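You operate a simulated robot arm through the tools that you are given. There is no shell and no other tool. Be economical: measure what you need, move in short steps, check, and stop when the job is done.

Carry out the task below with a simulated robot arm. There is one attempt and no reset: what you move stays moved.

TASK
Take the button jar and put it on the black-clipped print. Then put one of the yarn cones from the top of the folding table on top of the cream vase.

It is judged by the outcome, as a careful person would: the job done as asked, and still so three seconds after it is handed in. It fails if anything else is knocked over, pushed out of place, dropped, spilled or broken.

THE ROBOT
A 7-joint arm with a two-finger parallel gripper, fixed in place. Base frame: the origin is at the foot of the arm, x ahead of it, y to its left, z up; the work surface is at about z = 740. Lengths are in mm, angles in rad, forces in N, time in s.
With the tool pointing down near the work surface it reaches from about 200 to 680 mm from the base axis. Its first joint turns from -1.152 to 1.152 rad. Payload 2.4 kg.
Tool frame: the origin (TCP) lies between the finger pads and is the grasp point; the fingertips stand 30 mm ahead of it; z points along the fingers, y is the line along which they close. The gripper opens to 94 mm. The fingers are 28 mm wide and 10 mm thick; the gripper's body (50 by 96 mm) begins 55 mm behind the TCP.
Orientation is that of the tool frame in the base frame, as a unit quaternion [x, y, z, w]. With the fingers straight down and closing along the base's y, the tool's x points along the base's -x, its y along +y and its z along -z.

THE INTERFACE
- The arm moves only by the tool move_arm. Its argument "rows" is a list of rows, each an object (a shift or turn left out is 0, a gripper value left out holds the last) with "gripper": the gripper command, from -1 (fully open) to 1 (shut), values between in proportion; "travel": the shift along the base's x, y, z in cm, a list of three; "delta_rot": the turn, a rotation vector about the base's x, y, z in rad, a list of three. In form: [{"gripper": gripper, "travel": [tx, ty, tz], "delta_rot": [rx, ry, rz]}, ...]. A call has 1 to 10 rows; each row shifts and turns the commanded pose from where the row before left it. A row lasts 0.2 s, in which the tool goes at most 50 mm and 0.15 rad; a call with a longer step from one row to the next is refused whole, and so is a gripper value outside its range. A pose out of reach is approached as far as the arm can. The call stops where the force on the tool passes 40 N (or 10 N more than at its start, if that is more) or the arm is blocked; 0.2 s more then pass. The fingers move at their own pace (about 153 mm/s each) and stop on an object; they squeeze with about 43 N. The grip force told is the motor's: it shows also when the fingers shut on nothing. Time passes only in rows, and 0.2 s behind the last, so rows that do not move let the fingers close. It gives the time, the measured TCP pose, the force on the tool (base axes), the opening and the grip force at its end, in the units of the frame above (readings bear some noise).
- Cameras (640 x 400 px; columns grow to the right, rows downward): "scene" is fixed at [52.3, 497.2, 1430.1]; the picture's right is [-0.52, -0.86, 0.00], its down [-0.59, 0.36, -0.73] and it looks along [0.62, -0.38, -0.69] (base axes); focal length 318 px, centre (320, 200). "wrist" rides on the gripper at [-37, 0, -58] in the tool frame; the picture's right is [0.00, -1.00, 0.00], its down [0.97, 0.00, -0.24] and it looks along [0.24, 0.00, 0.97] (tool axes); focal length 218 px, centre (320, 200).
- camera(camera): a new picture of that camera. No time passes.
- locate(camera, pixels): for up to 12 pixels [column, row] of the newest picture of that camera ("zoom" is the newest enlarged one), the place [x, y, z] in the base frame of the surface seen there, good to about 2 mm. No time passes.
- enlarge(camera, box): a new picture of the part [left, top, right, bottom] of that camera's present view, enlarged. No time passes.
- hand_in(): hands the job in; it is judged then, once.

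Work in short steps. Measure before you move; look again where a grasp or a placing could have gone wrong, and mend it. You have 80 turns and 34 pictures in all, the two below and enlarged ones among them. Open the gripper and draw the arm clear of the work before you hand the job in, unless the task says otherwise; then end with one line.

The tools are called after "Call:" as name(argument=value, ...) on one line, values as JSON. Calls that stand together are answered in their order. move_arm: Moves the arm, as the interface text tells. Its arguments: {"type":"object","properties":{"rows":{"type":"array","items":{"type":"object","properties":{"gripper":{"type":"number"},"travel":{"type":"array","items":{"type":"number"}},"delta_rot":{"type":"array","items":{"type":"number"}}}}}},"required":["rows"]} The other tools are called the same way: camera (camera) takes a picture; locate (camera, pixels) gives the place of the surface under pixels of a picture; enlarge (camera, box) takes an enlarged picture of a part of a camera's view; hand_in () hands the job in.

At the start:

```text
time_s: 0.0
eef_pos: [327.9, 73.1, 1173.1]
tcp_rot: [0.0, 1.0, 0.0, 0.0]
wrist_force: [-0.5, 0.2, 0.7]
gripper_width: 94.2
grasp_force: 0.2
```

scene: 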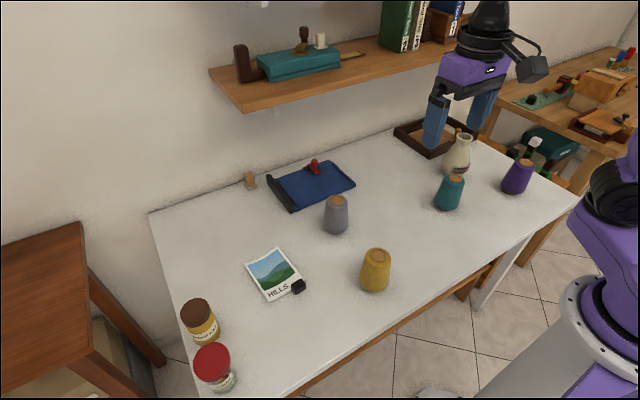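
wrist: 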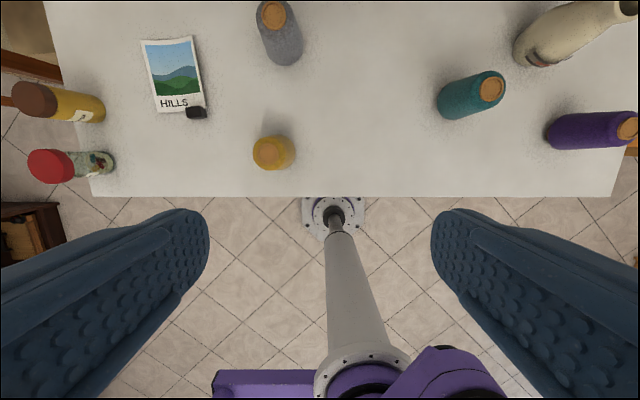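

I'll enlarge the jars, print and vase/cone regions to identify them.

Call:
enlarge(camera="scene", box=[160, 230, 320, 400])

Call:
locate(camera="scene", pixels=[[211, 358], [222, 388], [198, 308], [248, 263], [277, 250], [303, 278], [267, 301], [298, 286], [275, 273], [376, 254], [374, 288], [336, 200]])

Call:
enlarge(camera="scene", box=[400, 100, 560, 220])

Call:
locate(camera="zoom", pixels=[[215, 150], [247, 140], [230, 170], [225, 285], [220, 310], [190, 390], [500, 240], [230, 143]])

```text
2.35 times, centred on (240, 315) of scene
```

zoom: 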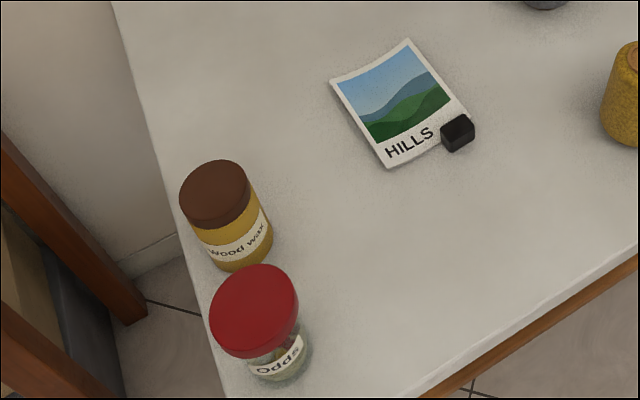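

```text
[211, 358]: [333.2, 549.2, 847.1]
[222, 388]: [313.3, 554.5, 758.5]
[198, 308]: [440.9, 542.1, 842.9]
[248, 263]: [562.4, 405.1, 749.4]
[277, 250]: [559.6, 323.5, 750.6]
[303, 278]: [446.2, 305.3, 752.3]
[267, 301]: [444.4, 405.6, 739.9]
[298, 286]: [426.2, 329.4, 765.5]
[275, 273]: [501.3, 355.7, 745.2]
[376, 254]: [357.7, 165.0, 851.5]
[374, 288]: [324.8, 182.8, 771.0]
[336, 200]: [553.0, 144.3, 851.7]
```

```text
3.33 times, centred on (480, 160) of scene
```

zoom: 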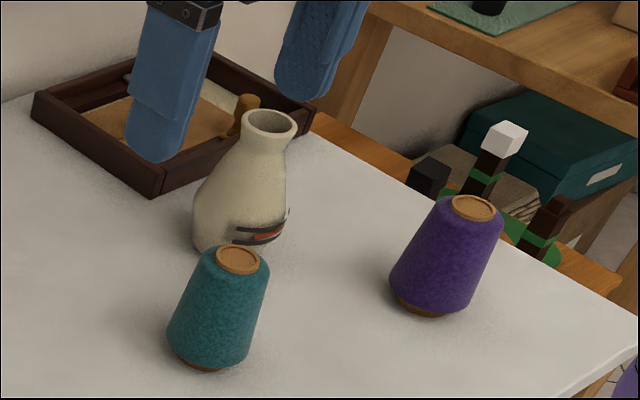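

```text
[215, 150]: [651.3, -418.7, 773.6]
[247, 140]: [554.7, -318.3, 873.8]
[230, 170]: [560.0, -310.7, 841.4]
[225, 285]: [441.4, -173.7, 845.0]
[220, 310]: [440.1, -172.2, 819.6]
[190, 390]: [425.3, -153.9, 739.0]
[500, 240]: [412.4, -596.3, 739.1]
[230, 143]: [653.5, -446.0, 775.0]
```

The red-lidded jar ("Odds") looks like it holds buttons; I'll check it from the wrist view and measure the jar lid edges.

Call:
enlarge(camera="wrist", box=[0, 30, 220, 200])

Call:
locate(camera="zoom", pixels=[[90, 395], [150, 345], [150, 430], [190, 390], [270, 382], [325, 380], [210, 360], [210, 420], [60, 200], [260, 240]])

Call:
enlarge(camera="scene", box=[180, 290, 260, 400])

Call:
locate(camera="scene", pixels=[[195, 362], [229, 356], [211, 346], [214, 377], [182, 314], [213, 306], [197, 300], [201, 320], [232, 376], [207, 386]])

```text
2.35 times, centred on (110, 115) of wrist
```

zoom: 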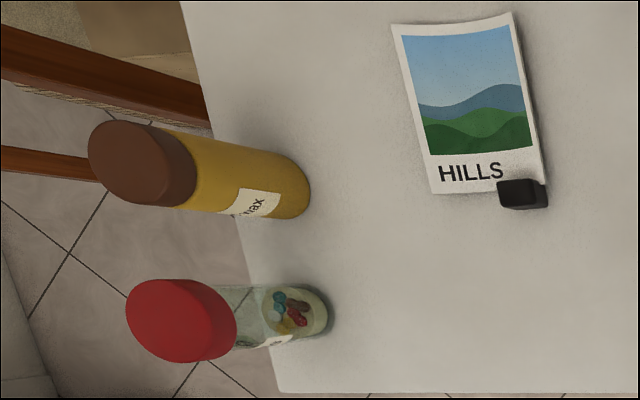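

```text
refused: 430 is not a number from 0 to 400
```

```text
3.64 times, centred on (220, 345) of scene
```

zoom: 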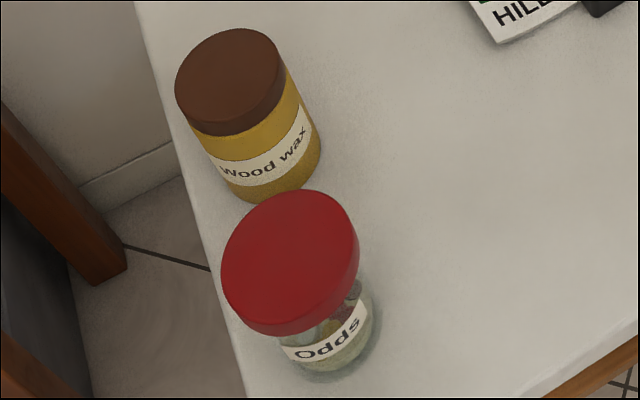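

```text
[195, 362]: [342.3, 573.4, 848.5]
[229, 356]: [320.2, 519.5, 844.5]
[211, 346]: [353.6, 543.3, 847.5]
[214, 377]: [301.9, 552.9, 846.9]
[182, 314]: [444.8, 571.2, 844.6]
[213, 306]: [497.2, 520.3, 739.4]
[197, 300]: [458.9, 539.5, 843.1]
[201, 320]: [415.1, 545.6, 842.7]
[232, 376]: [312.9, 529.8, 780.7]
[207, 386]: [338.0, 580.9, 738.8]
```

The red-lidded jar has buttons inside; its lid centre is about (330, 547), top at z 847, ~64 mm wide. Moving toward it at a safe height.

Call:
move_arm(rows=[{"gripper": -1, "travel": [0, 3, -4]}, {"travel": [0, 3, -4]}, {"travel": [0, 3, -4]}, {"travel": [0, 3, -4]}, {"travel": [0, 3, -4]}, {"travel": [0, 4.8, 0]}, {"travel": [0, 4.8, 0]}, {"travel": [0, 4.8, 0]}, {"travel": [0, 4.8, 0]}, {"travel": [0, 4.8, 0]}])

Call:
move_arm(rows=[{"travel": [0, 4.4, 0]}, {"travel": [0.2, 4.0, -1]}, {"travel": [0, 0, -3]}, {"travel": [0, 0, 0]}])

Call:
camera(camera="wrist")

Call:
camera(camera="scene")

```text
time_s: 2.2
eef_pos: [330.1, 462.7, 973.3]
tcp_rot: [0.001, 1.0, 0.0, 0.0]
wrist_force: [-0.4, 0.4, 0.2]
gripper_width: 94.0
grasp_force: 0.0
```

```text
time_s: 3.2
eef_pos: [330.4, 544.1, 932.7]
tcp_rot: [0.0, 1.0, 0.0, 0.0]
wrist_force: [-1.2, -0.4, -0.3]
gripper_width: 93.9
grasp_force: 0.1
```

```text
27 pictures are left
```

wrist: 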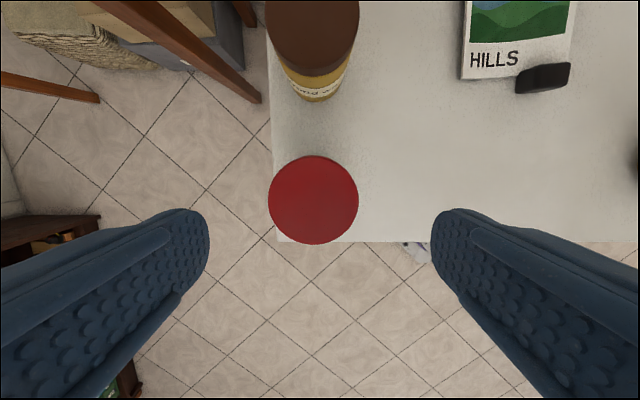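

```text
26 pictures are left
```

scene: 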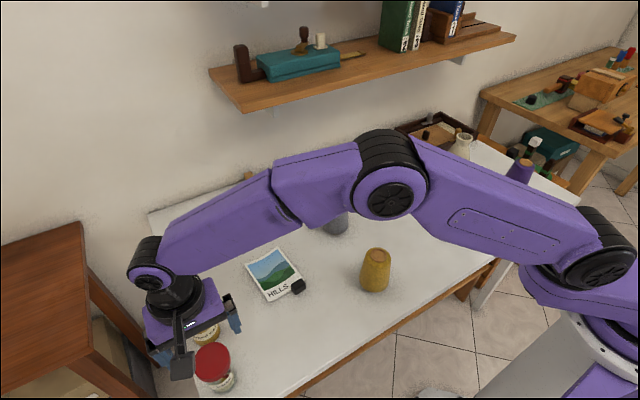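

The lid spans (268–358, 155–244) in the wrist view. Measuring its edges precisely.

Call:
locate(camera="wrist", pixels=[[270, 200], [356, 200], [313, 157], [313, 242], [313, 200], [310, 60], [515, 80], [545, 95], [570, 70], [325, 95], [463, 75]])

```text
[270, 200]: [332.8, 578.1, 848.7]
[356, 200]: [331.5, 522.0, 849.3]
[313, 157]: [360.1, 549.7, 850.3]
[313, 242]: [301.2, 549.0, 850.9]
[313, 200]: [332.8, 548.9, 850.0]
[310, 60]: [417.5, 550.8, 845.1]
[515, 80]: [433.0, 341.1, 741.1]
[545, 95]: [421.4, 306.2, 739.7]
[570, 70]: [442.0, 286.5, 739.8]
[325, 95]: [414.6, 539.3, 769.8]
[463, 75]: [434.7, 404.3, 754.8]
```

Lid centre (331, 549.5), ~60 mm wide, top 850. Descending to TCP z≈828 and closing.

Call:
move_arm(rows=[{"travel": [0.05, 0.54, -2]}, {"travel": [0, 0, -3]}, {"travel": [0, 0, -3]}, {"travel": [0, 0, -2.5]}, {"travel": [0, 0, 0]}])

Call:
move_arm(rows=[{"gripper": 1}, {}, {}, {}])

Call:
move_arm(rows=[{"travel": [0, 0, 1]}, {"travel": [0, 0, 1.5]}, {"travel": [0, 0, 1.5]}, {}])

Call:
enlarge(camera="scene", box=[120, 260, 320, 400])

```text
time_s: 4.4
eef_pos: [330.1, 552.0, 829.2]
tcp_rot: [0.001, 1.0, -0.001, 0.0]
wrist_force: [1.3, 0.1, -0.3]
gripper_width: 94.0
grasp_force: 0.1
```

```text
time_s: 5.4
eef_pos: [330.6, 551.0, 828.5]
tcp_rot: [0.0, 1.0, 0.0, 0.001]
wrist_force: [-0.6, -1.0, 1.2]
gripper_width: 60.4
grasp_force: 42.8
```

```text
time_s: 6.4
eef_pos: [331.6, 552.1, 868.3]
tcp_rot: [0.0, 1.0, 0.0, 0.0]
wrist_force: [-0.2, 0.2, -0.6]
gripper_width: 60.5
grasp_force: 43.0
```

```text
2.86 times, centred on (220, 330) of scene
```

zoom: 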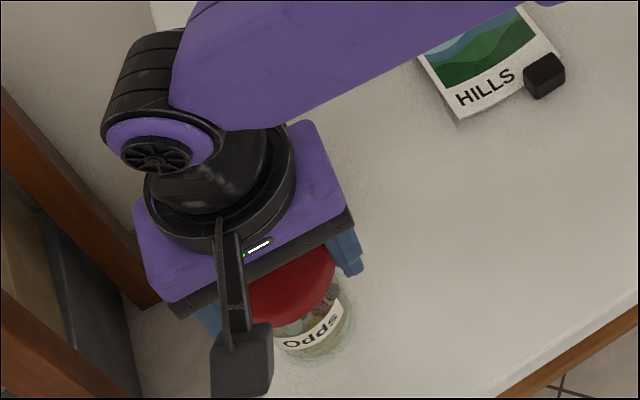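

The jar with its buttons lifted intact (grip 60 mm). Raising a bit, moving in −y clear of the wood wax, then over the print.

Call:
move_arm(rows=[{"travel": [0, -1, 3]}, {"travel": [0, -4, 1]}, {"travel": [0, -4, 0]}, {"travel": [0, -4, 0]}, {"travel": [3, -3, 0]}, {"travel": [4, -2.7, 0]}, {"travel": [4, 0, 0]}, {"travel": [4, 0, 0]}, {"travel": [2.6, 0, 0]}, {}])

Call:
camera(camera="wrist")

Call:
camera(camera="scene")

```text
time_s: 8.6
eef_pos: [508.0, 363.1, 908.2]
tcp_rot: [0.0, 1.0, 0.0, 0.0]
wrist_force: [-0.6, -0.1, -1.5]
gripper_width: 60.2
grasp_force: 42.7
```

```text
24 pictures are left
```

wrist: 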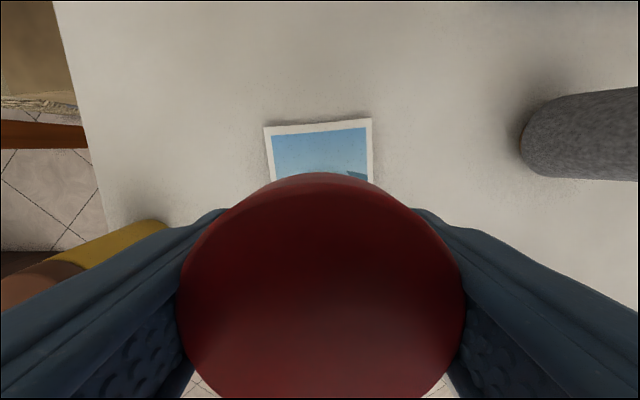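

```text
23 pictures are left
```

scene: 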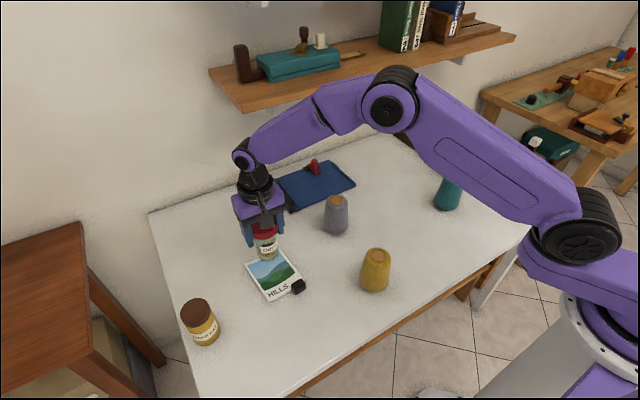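

Jar is over the print. Checking print edges in this view and the scene view.

Call:
locate(camera="wrist", pixels=[[265, 128], [370, 120], [371, 175], [271, 175], [320, 123]])

Call:
locate(camera="scene", pixels=[[268, 300], [298, 277], [285, 291], [297, 287], [250, 264], [281, 255]])

```text
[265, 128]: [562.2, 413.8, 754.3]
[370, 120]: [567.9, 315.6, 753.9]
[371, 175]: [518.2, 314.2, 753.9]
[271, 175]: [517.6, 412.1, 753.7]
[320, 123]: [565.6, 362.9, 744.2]
```

```text
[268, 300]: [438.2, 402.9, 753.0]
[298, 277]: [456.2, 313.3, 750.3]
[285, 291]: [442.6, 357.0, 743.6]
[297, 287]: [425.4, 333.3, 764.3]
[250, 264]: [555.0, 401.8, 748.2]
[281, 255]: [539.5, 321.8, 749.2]
```

The print curls slightly (z≈744 mid, 754 at edges), centre ≈ (504, 361). Lowering, slow near contact (expected TCP ≈ 833).

Call:
move_arm(rows=[{"travel": [-0.3, -0.15, -2]}, {"travel": [0, 0, -3]}, {"travel": [0, 0, -1.5]}, {"travel": [0, 0, -0.5]}, {}])

Call:
move_arm(rows=[{"travel": [0, 0, -0.2]}, {"travel": [0, 0, -0.2]}, {}])

Call:
enlarge(camera="scene", box=[210, 210, 330, 310])

```text
time_s: 9.8
eef_pos: [503.7, 363.8, 837.3]
tcp_rot: [0.0, 1.0, -0.001, 0.0]
wrist_force: [0.6, 0.1, -1.2]
gripper_width: 60.6
grasp_force: 42.7
```

```text
time_s: 10.6
eef_pos: [503.9, 364.3, 833.3]
tcp_rot: [0.001, 1.0, 0.0, 0.0]
wrist_force: [0.4, -0.5, -0.2]
gripper_width: 60.2
grasp_force: 42.6
```

```text
4.00 times, centred on (270, 260) of scene
```

zoom: 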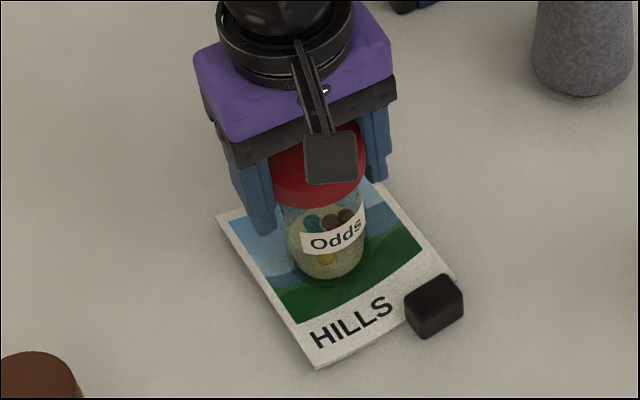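

Nearly down, no contact force yet. Lowering by millimetre steps.

Call:
move_arm(rows=[{"travel": [0, 0, -0.15]}, {}])

Call:
move_arm(rows=[{"travel": [0, 0, -0.15]}, {}])

```text
time_s: 11.2
eef_pos: [504.0, 363.0, 833.2]
tcp_rot: [0.001, 1.0, -0.001, 0.0]
wrist_force: [-1.5, 0.2, 2.7]
gripper_width: 60.3
grasp_force: 43.2
```

```text
time_s: 11.8
eef_pos: [503.5, 363.5, 831.5]
tcp_rot: [0.001, 1.0, 0.001, 0.001]
wrist_force: [-3.6, -1.4, 16.8]
gripper_width: 60.2
grasp_force: 43.6
```

Contact felt (16.8 N). Relieving slightly, then releasing and rising.

Call:
move_arm(rows=[{"travel": [0, 0, 0.15]}, {"gripper": -1}, {}, {}])

Call:
move_arm(rows=[{"travel": [0, 0, 2]}, {"travel": [0, 0, 4]}, {"travel": [0, 0, 4.5]}, {"travel": [0, 0, 4.5]}, {}])

Call:
camera(camera="wrist")

Call:
enlarge(camera="scene", box=[210, 210, 330, 310])

```text
time_s: 12.8
eef_pos: [503.8, 363.9, 831.8]
tcp_rot: [0.0, 1.0, -0.001, 0.0]
wrist_force: [0.1, -0.7, -1.1]
gripper_width: 94.0
grasp_force: 0.1
```

```text
time_s: 14.0
eef_pos: [503.9, 362.8, 983.1]
tcp_rot: [0.0, 1.0, 0.0, 0.0]
wrist_force: [0.2, -0.2, -0.1]
gripper_width: 94.0
grasp_force: 0.1
```

```text
21 pictures are left
```

wrist: 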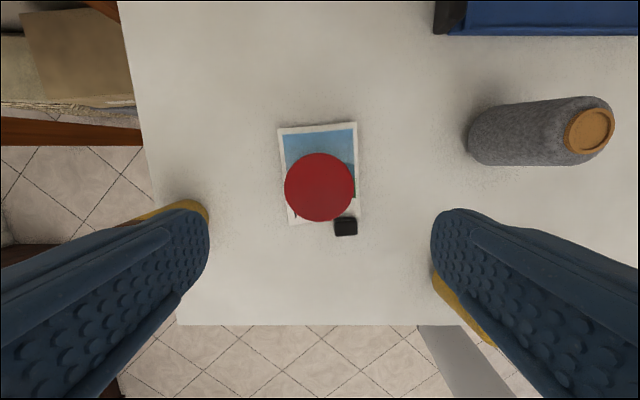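

```text
4.00 times, centred on (270, 260) of scene
```

zoom: 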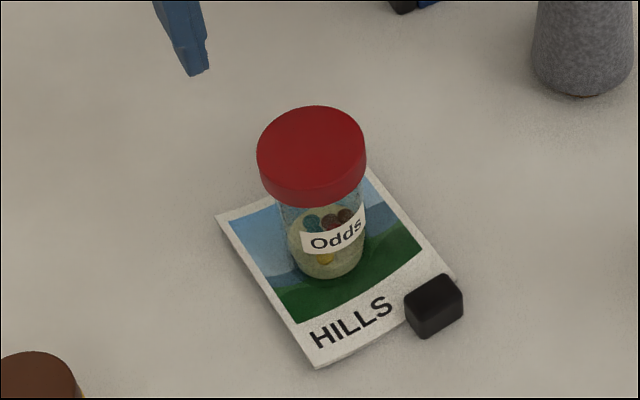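

The jar stands on the print, centred. Now moving over the teal cone near (440, −173).

Call:
move_arm(rows=[{"travel": [-0.6, -4.5, 0]}, {"travel": [-0.6, -4.5, 0]}, {"travel": [-0.6, -4.5, 0]}, {"travel": [-0.6, -4.5, 0]}, {"travel": [-0.6, -4.5, 0]}, {"travel": [-0.6, -4.5, 0]}, {"travel": [-0.6, -4.5, 0]}, {"travel": [-0.6, -4.5, 0]}, {"travel": [-0.6, -4.5, 0]}, {"travel": [-0.6, -4.5, 0]}])

Call:
move_arm(rows=[{"travel": [-0.2, -4.5, 0]}, {"travel": [-0.2, -4.2, 0]}, {}])

Call:
camera(camera="wrist")

```text
time_s: 16.2
eef_pos: [443.8, -88.1, 981.5]
tcp_rot: [-0.001, 1.0, 0.0, 0.0]
wrist_force: [-0.2, 0.3, 0.5]
gripper_width: 94.0
grasp_force: 0.0
```

```text
time_s: 17.0
eef_pos: [440.7, -173.8, 982.9]
tcp_rot: [0.0, 1.0, 0.0, 0.0]
wrist_force: [-0.4, 0.3, -0.6]
gripper_width: 94.0
grasp_force: 0.0
```

```text
19 pictures are left
```

wrist: 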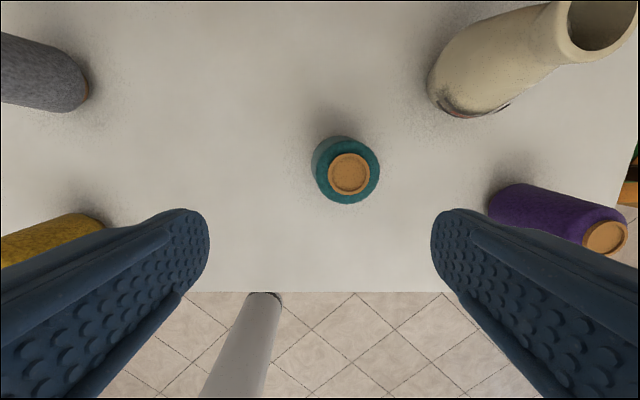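

Measuring teal cone top/base and the vase rim.

Call:
locate(camera="wrist", pixels=[[329, 174], [369, 174], [349, 155], [349, 193], [349, 175], [313, 165], [379, 175], [560, 20], [597, 59], [625, 50], [565, 3], [336, 140]])

Call:
enlarge(camera="wrist", box=[290, 120, 410, 220])

Call:
enlarge(camera="scene", box=[400, 110, 520, 220])

```text
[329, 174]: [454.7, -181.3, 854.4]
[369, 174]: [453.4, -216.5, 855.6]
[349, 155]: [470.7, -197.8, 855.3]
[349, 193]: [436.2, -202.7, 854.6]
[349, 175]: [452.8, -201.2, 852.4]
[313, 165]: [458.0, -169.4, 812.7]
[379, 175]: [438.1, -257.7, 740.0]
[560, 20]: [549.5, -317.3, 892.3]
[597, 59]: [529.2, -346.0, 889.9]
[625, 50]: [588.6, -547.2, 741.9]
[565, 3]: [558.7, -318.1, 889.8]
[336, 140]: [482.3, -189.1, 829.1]
```

```text
4.00 times, centred on (350, 170) of wrist
```

zoom: 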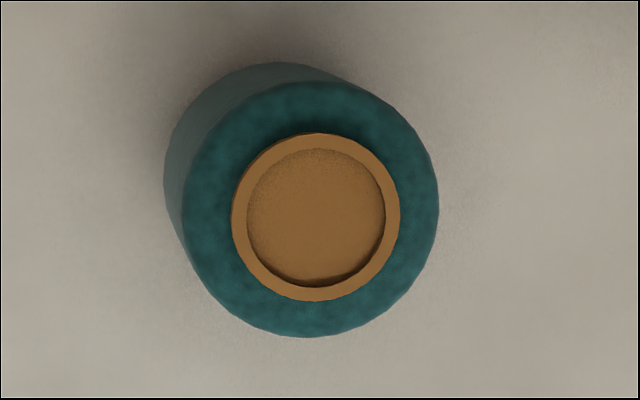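

```text
3.64 times, centred on (460, 165) of scene
```

zoom: 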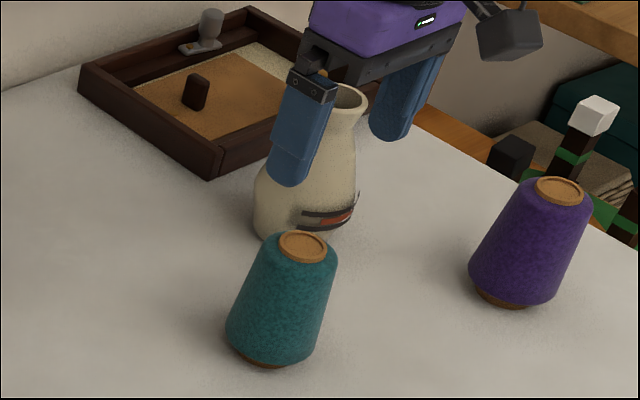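

Teal cone centre ≈ (453, −199), top 855. Before grasping, hover near the vase to measure its rim.

Call:
move_arm(rows=[{"travel": [1.5, -3, 2]}, {"travel": [1.5, -3, 2]}, {"travel": [1.5, -3, 0]}, {"travel": [1.5, -3, 0]}, {"travel": [1, -3, 0]}, {}])

Call:
camera(camera="wrist")

```text
time_s: 18.4
eef_pos: [508.7, -323.1, 1019.5]
tcp_rot: [0.0, 1.0, -0.001, 0.0]
wrist_force: [1.3, 0.5, 0.0]
gripper_width: 94.0
grasp_force: 0.1
```

```text
16 pictures are left
```

wrist: 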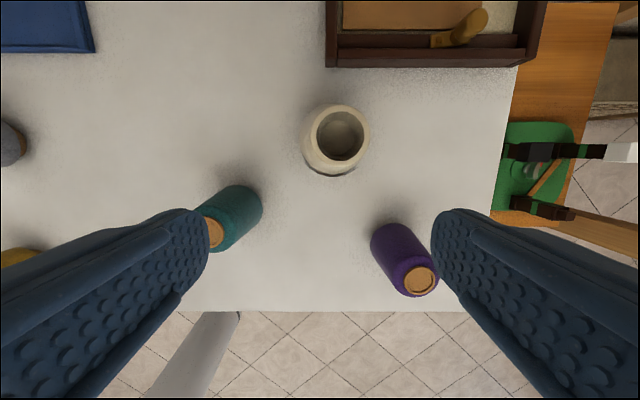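

Call:
enlarge(camera="wrist", box=[290, 90, 390, 190])

Call:
locate(camera="wrist", pixels=[[313, 136], [366, 136], [339, 108], [339, 163], [318, 120], [361, 120], [318, 154], [361, 154], [303, 150], [334, 174]])

```text
4.00 times, centred on (340, 140) of wrist
```

zoom: 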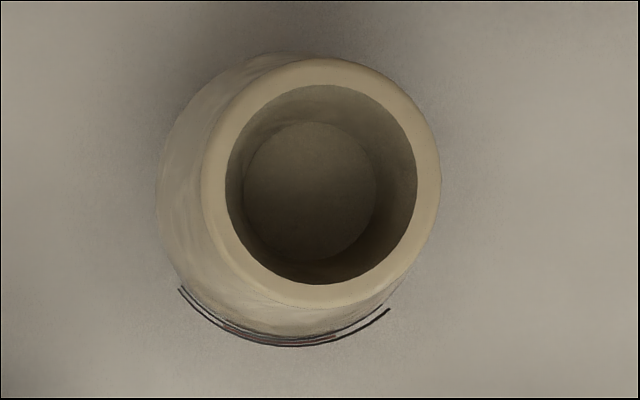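

```text
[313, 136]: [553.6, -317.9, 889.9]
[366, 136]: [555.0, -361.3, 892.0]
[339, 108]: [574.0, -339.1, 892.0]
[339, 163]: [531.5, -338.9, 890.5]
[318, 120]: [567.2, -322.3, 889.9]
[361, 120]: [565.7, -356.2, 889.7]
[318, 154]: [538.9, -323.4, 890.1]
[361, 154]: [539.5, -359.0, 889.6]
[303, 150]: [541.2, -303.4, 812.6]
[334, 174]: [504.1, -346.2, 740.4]
```

Vase rim: centre (553, −340), radius ~23, top z≈891. Going back to the teal cone at (453, −199).

Call:
move_arm(rows=[{"travel": [-1.4, 3, 0]}, {"travel": [-1.4, 3, 0]}, {"travel": [-1.4, 3, 0]}, {"travel": [-1.4, 3.4, -2]}, {"travel": [0, 0, -4]}, {"travel": [0, 0, -2.5]}, {}])

Call:
camera(camera="wrist")

```text
time_s: 20.0
eef_pos: [452.8, -200.5, 936.4]
tcp_rot: [0.001, 1.0, 0.001, 0.0]
wrist_force: [-0.3, -0.6, -0.4]
gripper_width: 93.9
grasp_force: 0.1
```

```text
14 pictures are left
```

wrist: 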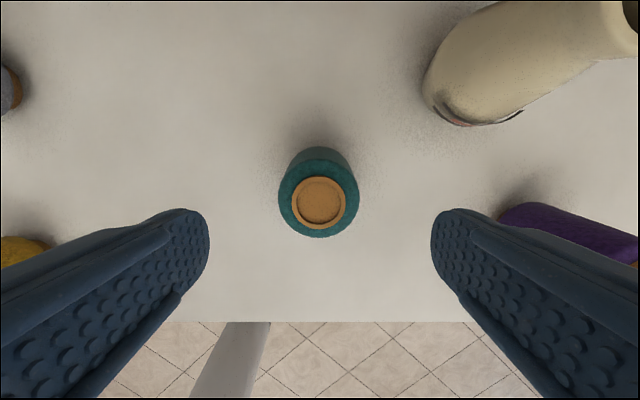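

Call:
locate(camera="wrist", pixels=[[294, 203], [345, 203], [319, 178], [319, 227], [281, 203], [357, 203], [319, 236]])

```text
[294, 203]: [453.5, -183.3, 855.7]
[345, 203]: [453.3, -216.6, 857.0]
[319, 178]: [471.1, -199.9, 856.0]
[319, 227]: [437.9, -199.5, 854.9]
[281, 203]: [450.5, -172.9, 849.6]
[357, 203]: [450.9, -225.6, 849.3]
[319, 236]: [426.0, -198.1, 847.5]
```

Cone axis at (454, −200). Descending to TCP z≈829 and closing.

Call:
move_arm(rows=[{"travel": [0.1, 0.05, -3]}, {"travel": [0, 0, -3.5]}, {"travel": [0, 0, -3]}, {"travel": [0, 0, -1.2]}, {}])

Call:
move_arm(rows=[{"gripper": 1}, {}, {}, {}])

Call:
move_arm(rows=[{"travel": [0, 0, 0.8]}, {"travel": [0, 0, 1]}, {"travel": [0, 0, 1.2]}, {}])

Call:
enlarge(camera="scene", box=[390, 110, 530, 230])

```text
time_s: 21.2
eef_pos: [455.2, -199.5, 829.2]
tcp_rot: [0.0, 1.0, 0.0, 0.0]
wrist_force: [0.0, 0.2, 0.3]
gripper_width: 94.0
grasp_force: 0.2
```

```text
time_s: 22.2
eef_pos: [454.8, -200.2, 828.9]
tcp_rot: [0.001, 1.0, 0.0, 0.0]
wrist_force: [-0.6, -0.7, 0.1]
gripper_width: 63.3
grasp_force: 43.0
```

```text
time_s: 23.2
eef_pos: [455.5, -199.7, 861.4]
tcp_rot: [0.0, 1.0, 0.0, 0.0]
wrist_force: [0.7, -0.5, -2.2]
gripper_width: 63.0
grasp_force: 43.0
```

```text
3.33 times, centred on (460, 170) of scene
```

zoom: 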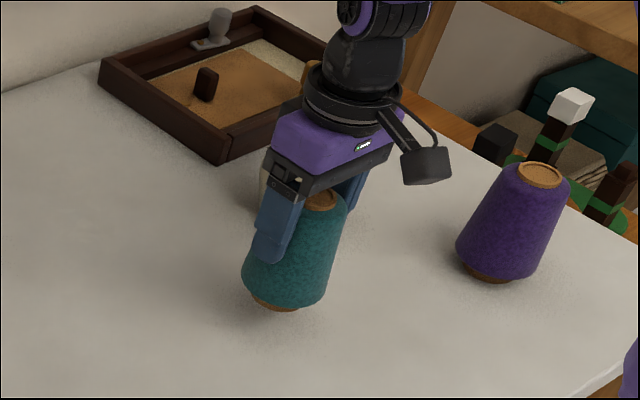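

Cone is held and upright. With the bottom 89 mm below TCP, release height is ≈ 980. Lifting to ~1020 and moving over the vase at (553, −340).

Call:
move_arm(rows=[{"travel": [0, 0, 3]}, {"travel": [0, 0, 4]}, {"travel": [0, 0, 4]}, {"travel": [0, 0, 4]}, {"travel": [1.5, -2, 1.0]}, {"travel": [2, -3, 0]}, {"travel": [2, -3, 0]}, {"travel": [2, -3, 0]}, {"travel": [2.3, -3, 0]}, {}])

Call:
camera(camera="wrist")

Call:
enlarge(camera="scene", box=[390, 70, 550, 190])

```text
time_s: 25.4
eef_pos: [553.3, -339.8, 1020.3]
tcp_rot: [-0.001, 1.0, 0.0, -0.002]
wrist_force: [-0.3, -0.3, -0.9]
gripper_width: 63.0
grasp_force: 42.8
```

```text
12 pictures are left
```

wrist: 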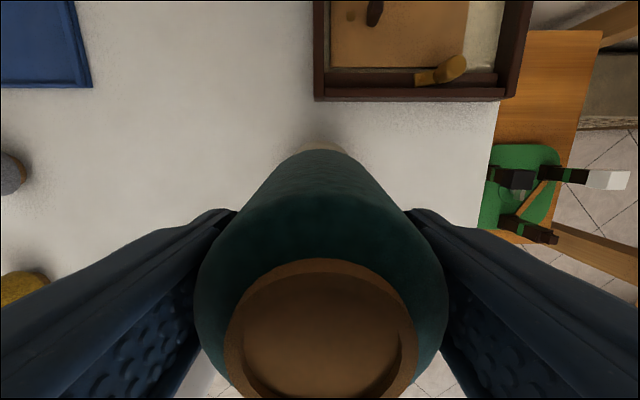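

```text
3.33 times, centred on (470, 130) of scene
```

zoom: 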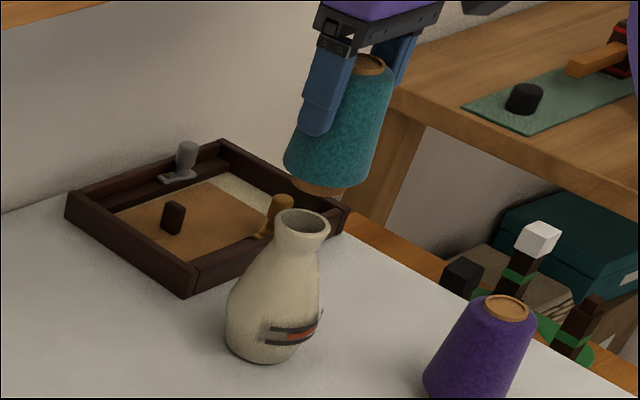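

Aligned within reading. Lowering to ~4 mm above the rim and checking.

Call:
move_arm(rows=[{"travel": [0, 0, -1.5]}, {"travel": [0, 0, -1.5]}, {"travel": [0, 0, -0.5]}, {}])

Call:
enlarge(camera="scene", box=[430, 90, 510, 150])

```text
time_s: 26.4
eef_pos: [552.4, -338.6, 986.5]
tcp_rot: [-0.001, 1.0, 0.001, 0.0]
wrist_force: [-0.5, -0.3, -1.2]
gripper_width: 62.9
grasp_force: 42.7
```

```text
6.67 times, centred on (470, 120) of scene
```

zoom: 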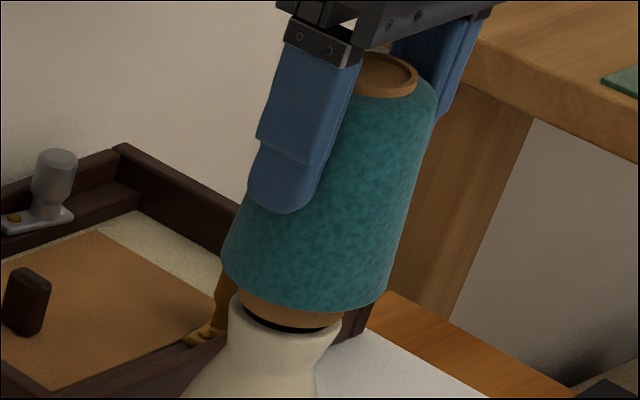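

Cork base (238–342) sits right above the rim (≈230–341). Lowering in small steps to contact.

Call:
move_arm(rows=[{"travel": [0, 0, -0.3]}, {"travel": [0, 0, -0.1]}, {}])

Call:
move_arm(rows=[{"travel": [0, 0, -0.15]}, {}])

```text
time_s: 27.2
eef_pos: [553.9, -338.2, 982.4]
tcp_rot: [0.0, 1.0, 0.0, -0.001]
wrist_force: [0.6, 0.3, -1.4]
gripper_width: 62.8
grasp_force: 43.4
```

```text
time_s: 27.8
eef_pos: [552.6, -338.4, 980.6]
tcp_rot: [0.0, 1.0, 0.0, -0.001]
wrist_force: [0.0, -0.1, -1.3]
gripper_width: 62.9
grasp_force: 43.3
```

Call:
move_arm(rows=[{"travel": [0, -0.1, -0.1]}, {}])

Call:
move_arm(rows=[{"travel": [0, 0, -0.1]}, {}])

```text
time_s: 28.4
eef_pos: [552.6, -339.8, 979.0]
tcp_rot: [0.0, 1.0, 0.001, 0.001]
wrist_force: [-0.1, 0.2, -0.6]
gripper_width: 63.0
grasp_force: 42.9
```

```text
time_s: 29.0
eef_pos: [552.6, -339.5, 978.9]
tcp_rot: [0.0, 1.0, 0.0, 0.001]
wrist_force: [-1.6, 1.3, 8.5]
gripper_width: 63.0
grasp_force: 43.2
```

Contact at 8.5 N. Releasing gently, then looking before rising.

Call:
move_arm(rows=[{"travel": [0, 0, 0.05]}, {"gripper": 0.2}, {"gripper": -0.2}, {"gripper": -0.6}, {"gripper": -1}, {}])

Call:
enlarge(camera="scene", box=[430, 90, 510, 150])

```text
time_s: 30.4
eef_pos: [552.2, -340.0, 978.9]
tcp_rot: [-0.001, 1.0, -0.001, 0.0]
wrist_force: [0.0, -0.1, 0.0]
gripper_width: 93.9
grasp_force: 0.1
```

```text
6.67 times, centred on (470, 120) of scene
```

zoom: 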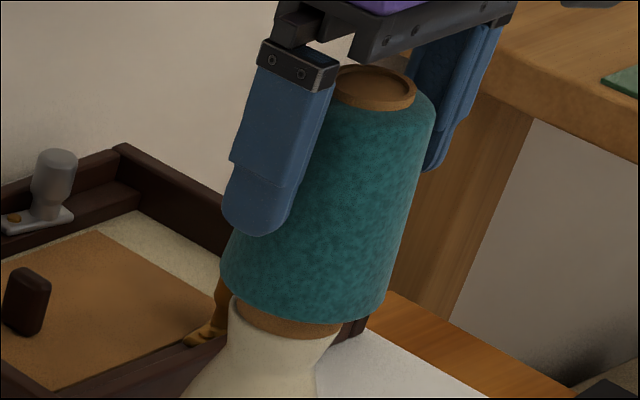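

The cone stands upright on the rim. Rising straight up, then drawing back.

Call:
move_arm(rows=[{"travel": [0, 0, 1.5]}, {"travel": [0, 0, 3]}, {"travel": [0, 0, 3]}, {"travel": [0, 0, 3]}, {}])

```text
time_s: 31.6
eef_pos: [551.9, -339.2, 1084.3]
tcp_rot: [0.001, 1.0, 0.0, 0.0]
wrist_force: [-0.1, -0.6, -0.2]
gripper_width: 93.9
grasp_force: 0.0
```

Fingertips (1054) clear the cone top (1006). Backing away.

Call:
move_arm(rows=[{"travel": [-2, 2, 1]}, {"travel": [-3, 3, 1]}, {"travel": [-3, 3, 0]}, {"travel": [-3, 3, 0]}, {"travel": [-3, 3, 0]}, {"travel": [-2, 3.5, 0]}, {"travel": [-2, 3.5, 0]}, {}])

Call:
camera(camera="scene")

```text
time_s: 33.4
eef_pos: [372.1, -130.2, 1101.2]
tcp_rot: [0.001, 1.0, 0.001, 0.0]
wrist_force: [0.0, -0.3, 1.8]
gripper_width: 94.0
grasp_force: 0.0
```

```text
8 pictures are left
```

scene: 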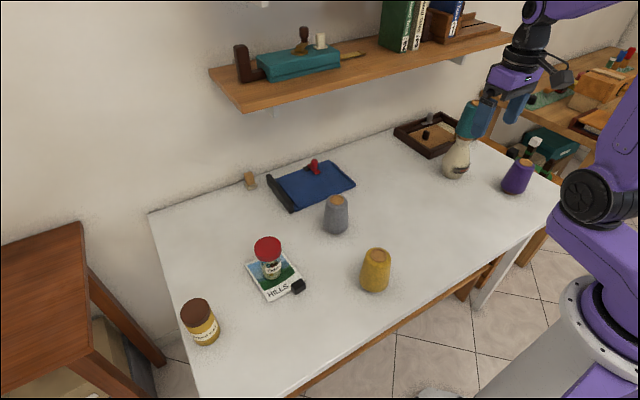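

The jar is on the print, the cone is standing on the vase, everything else is in place, and the arm is clear. Handing in.

Call:
hand_in()

```text
The job is handed in.
```

The button jar is standing on the black-clipped print and the teal yarn cone is standing upright on the cream vase; in the last picture nothing else had been moved, and the job is handed in.
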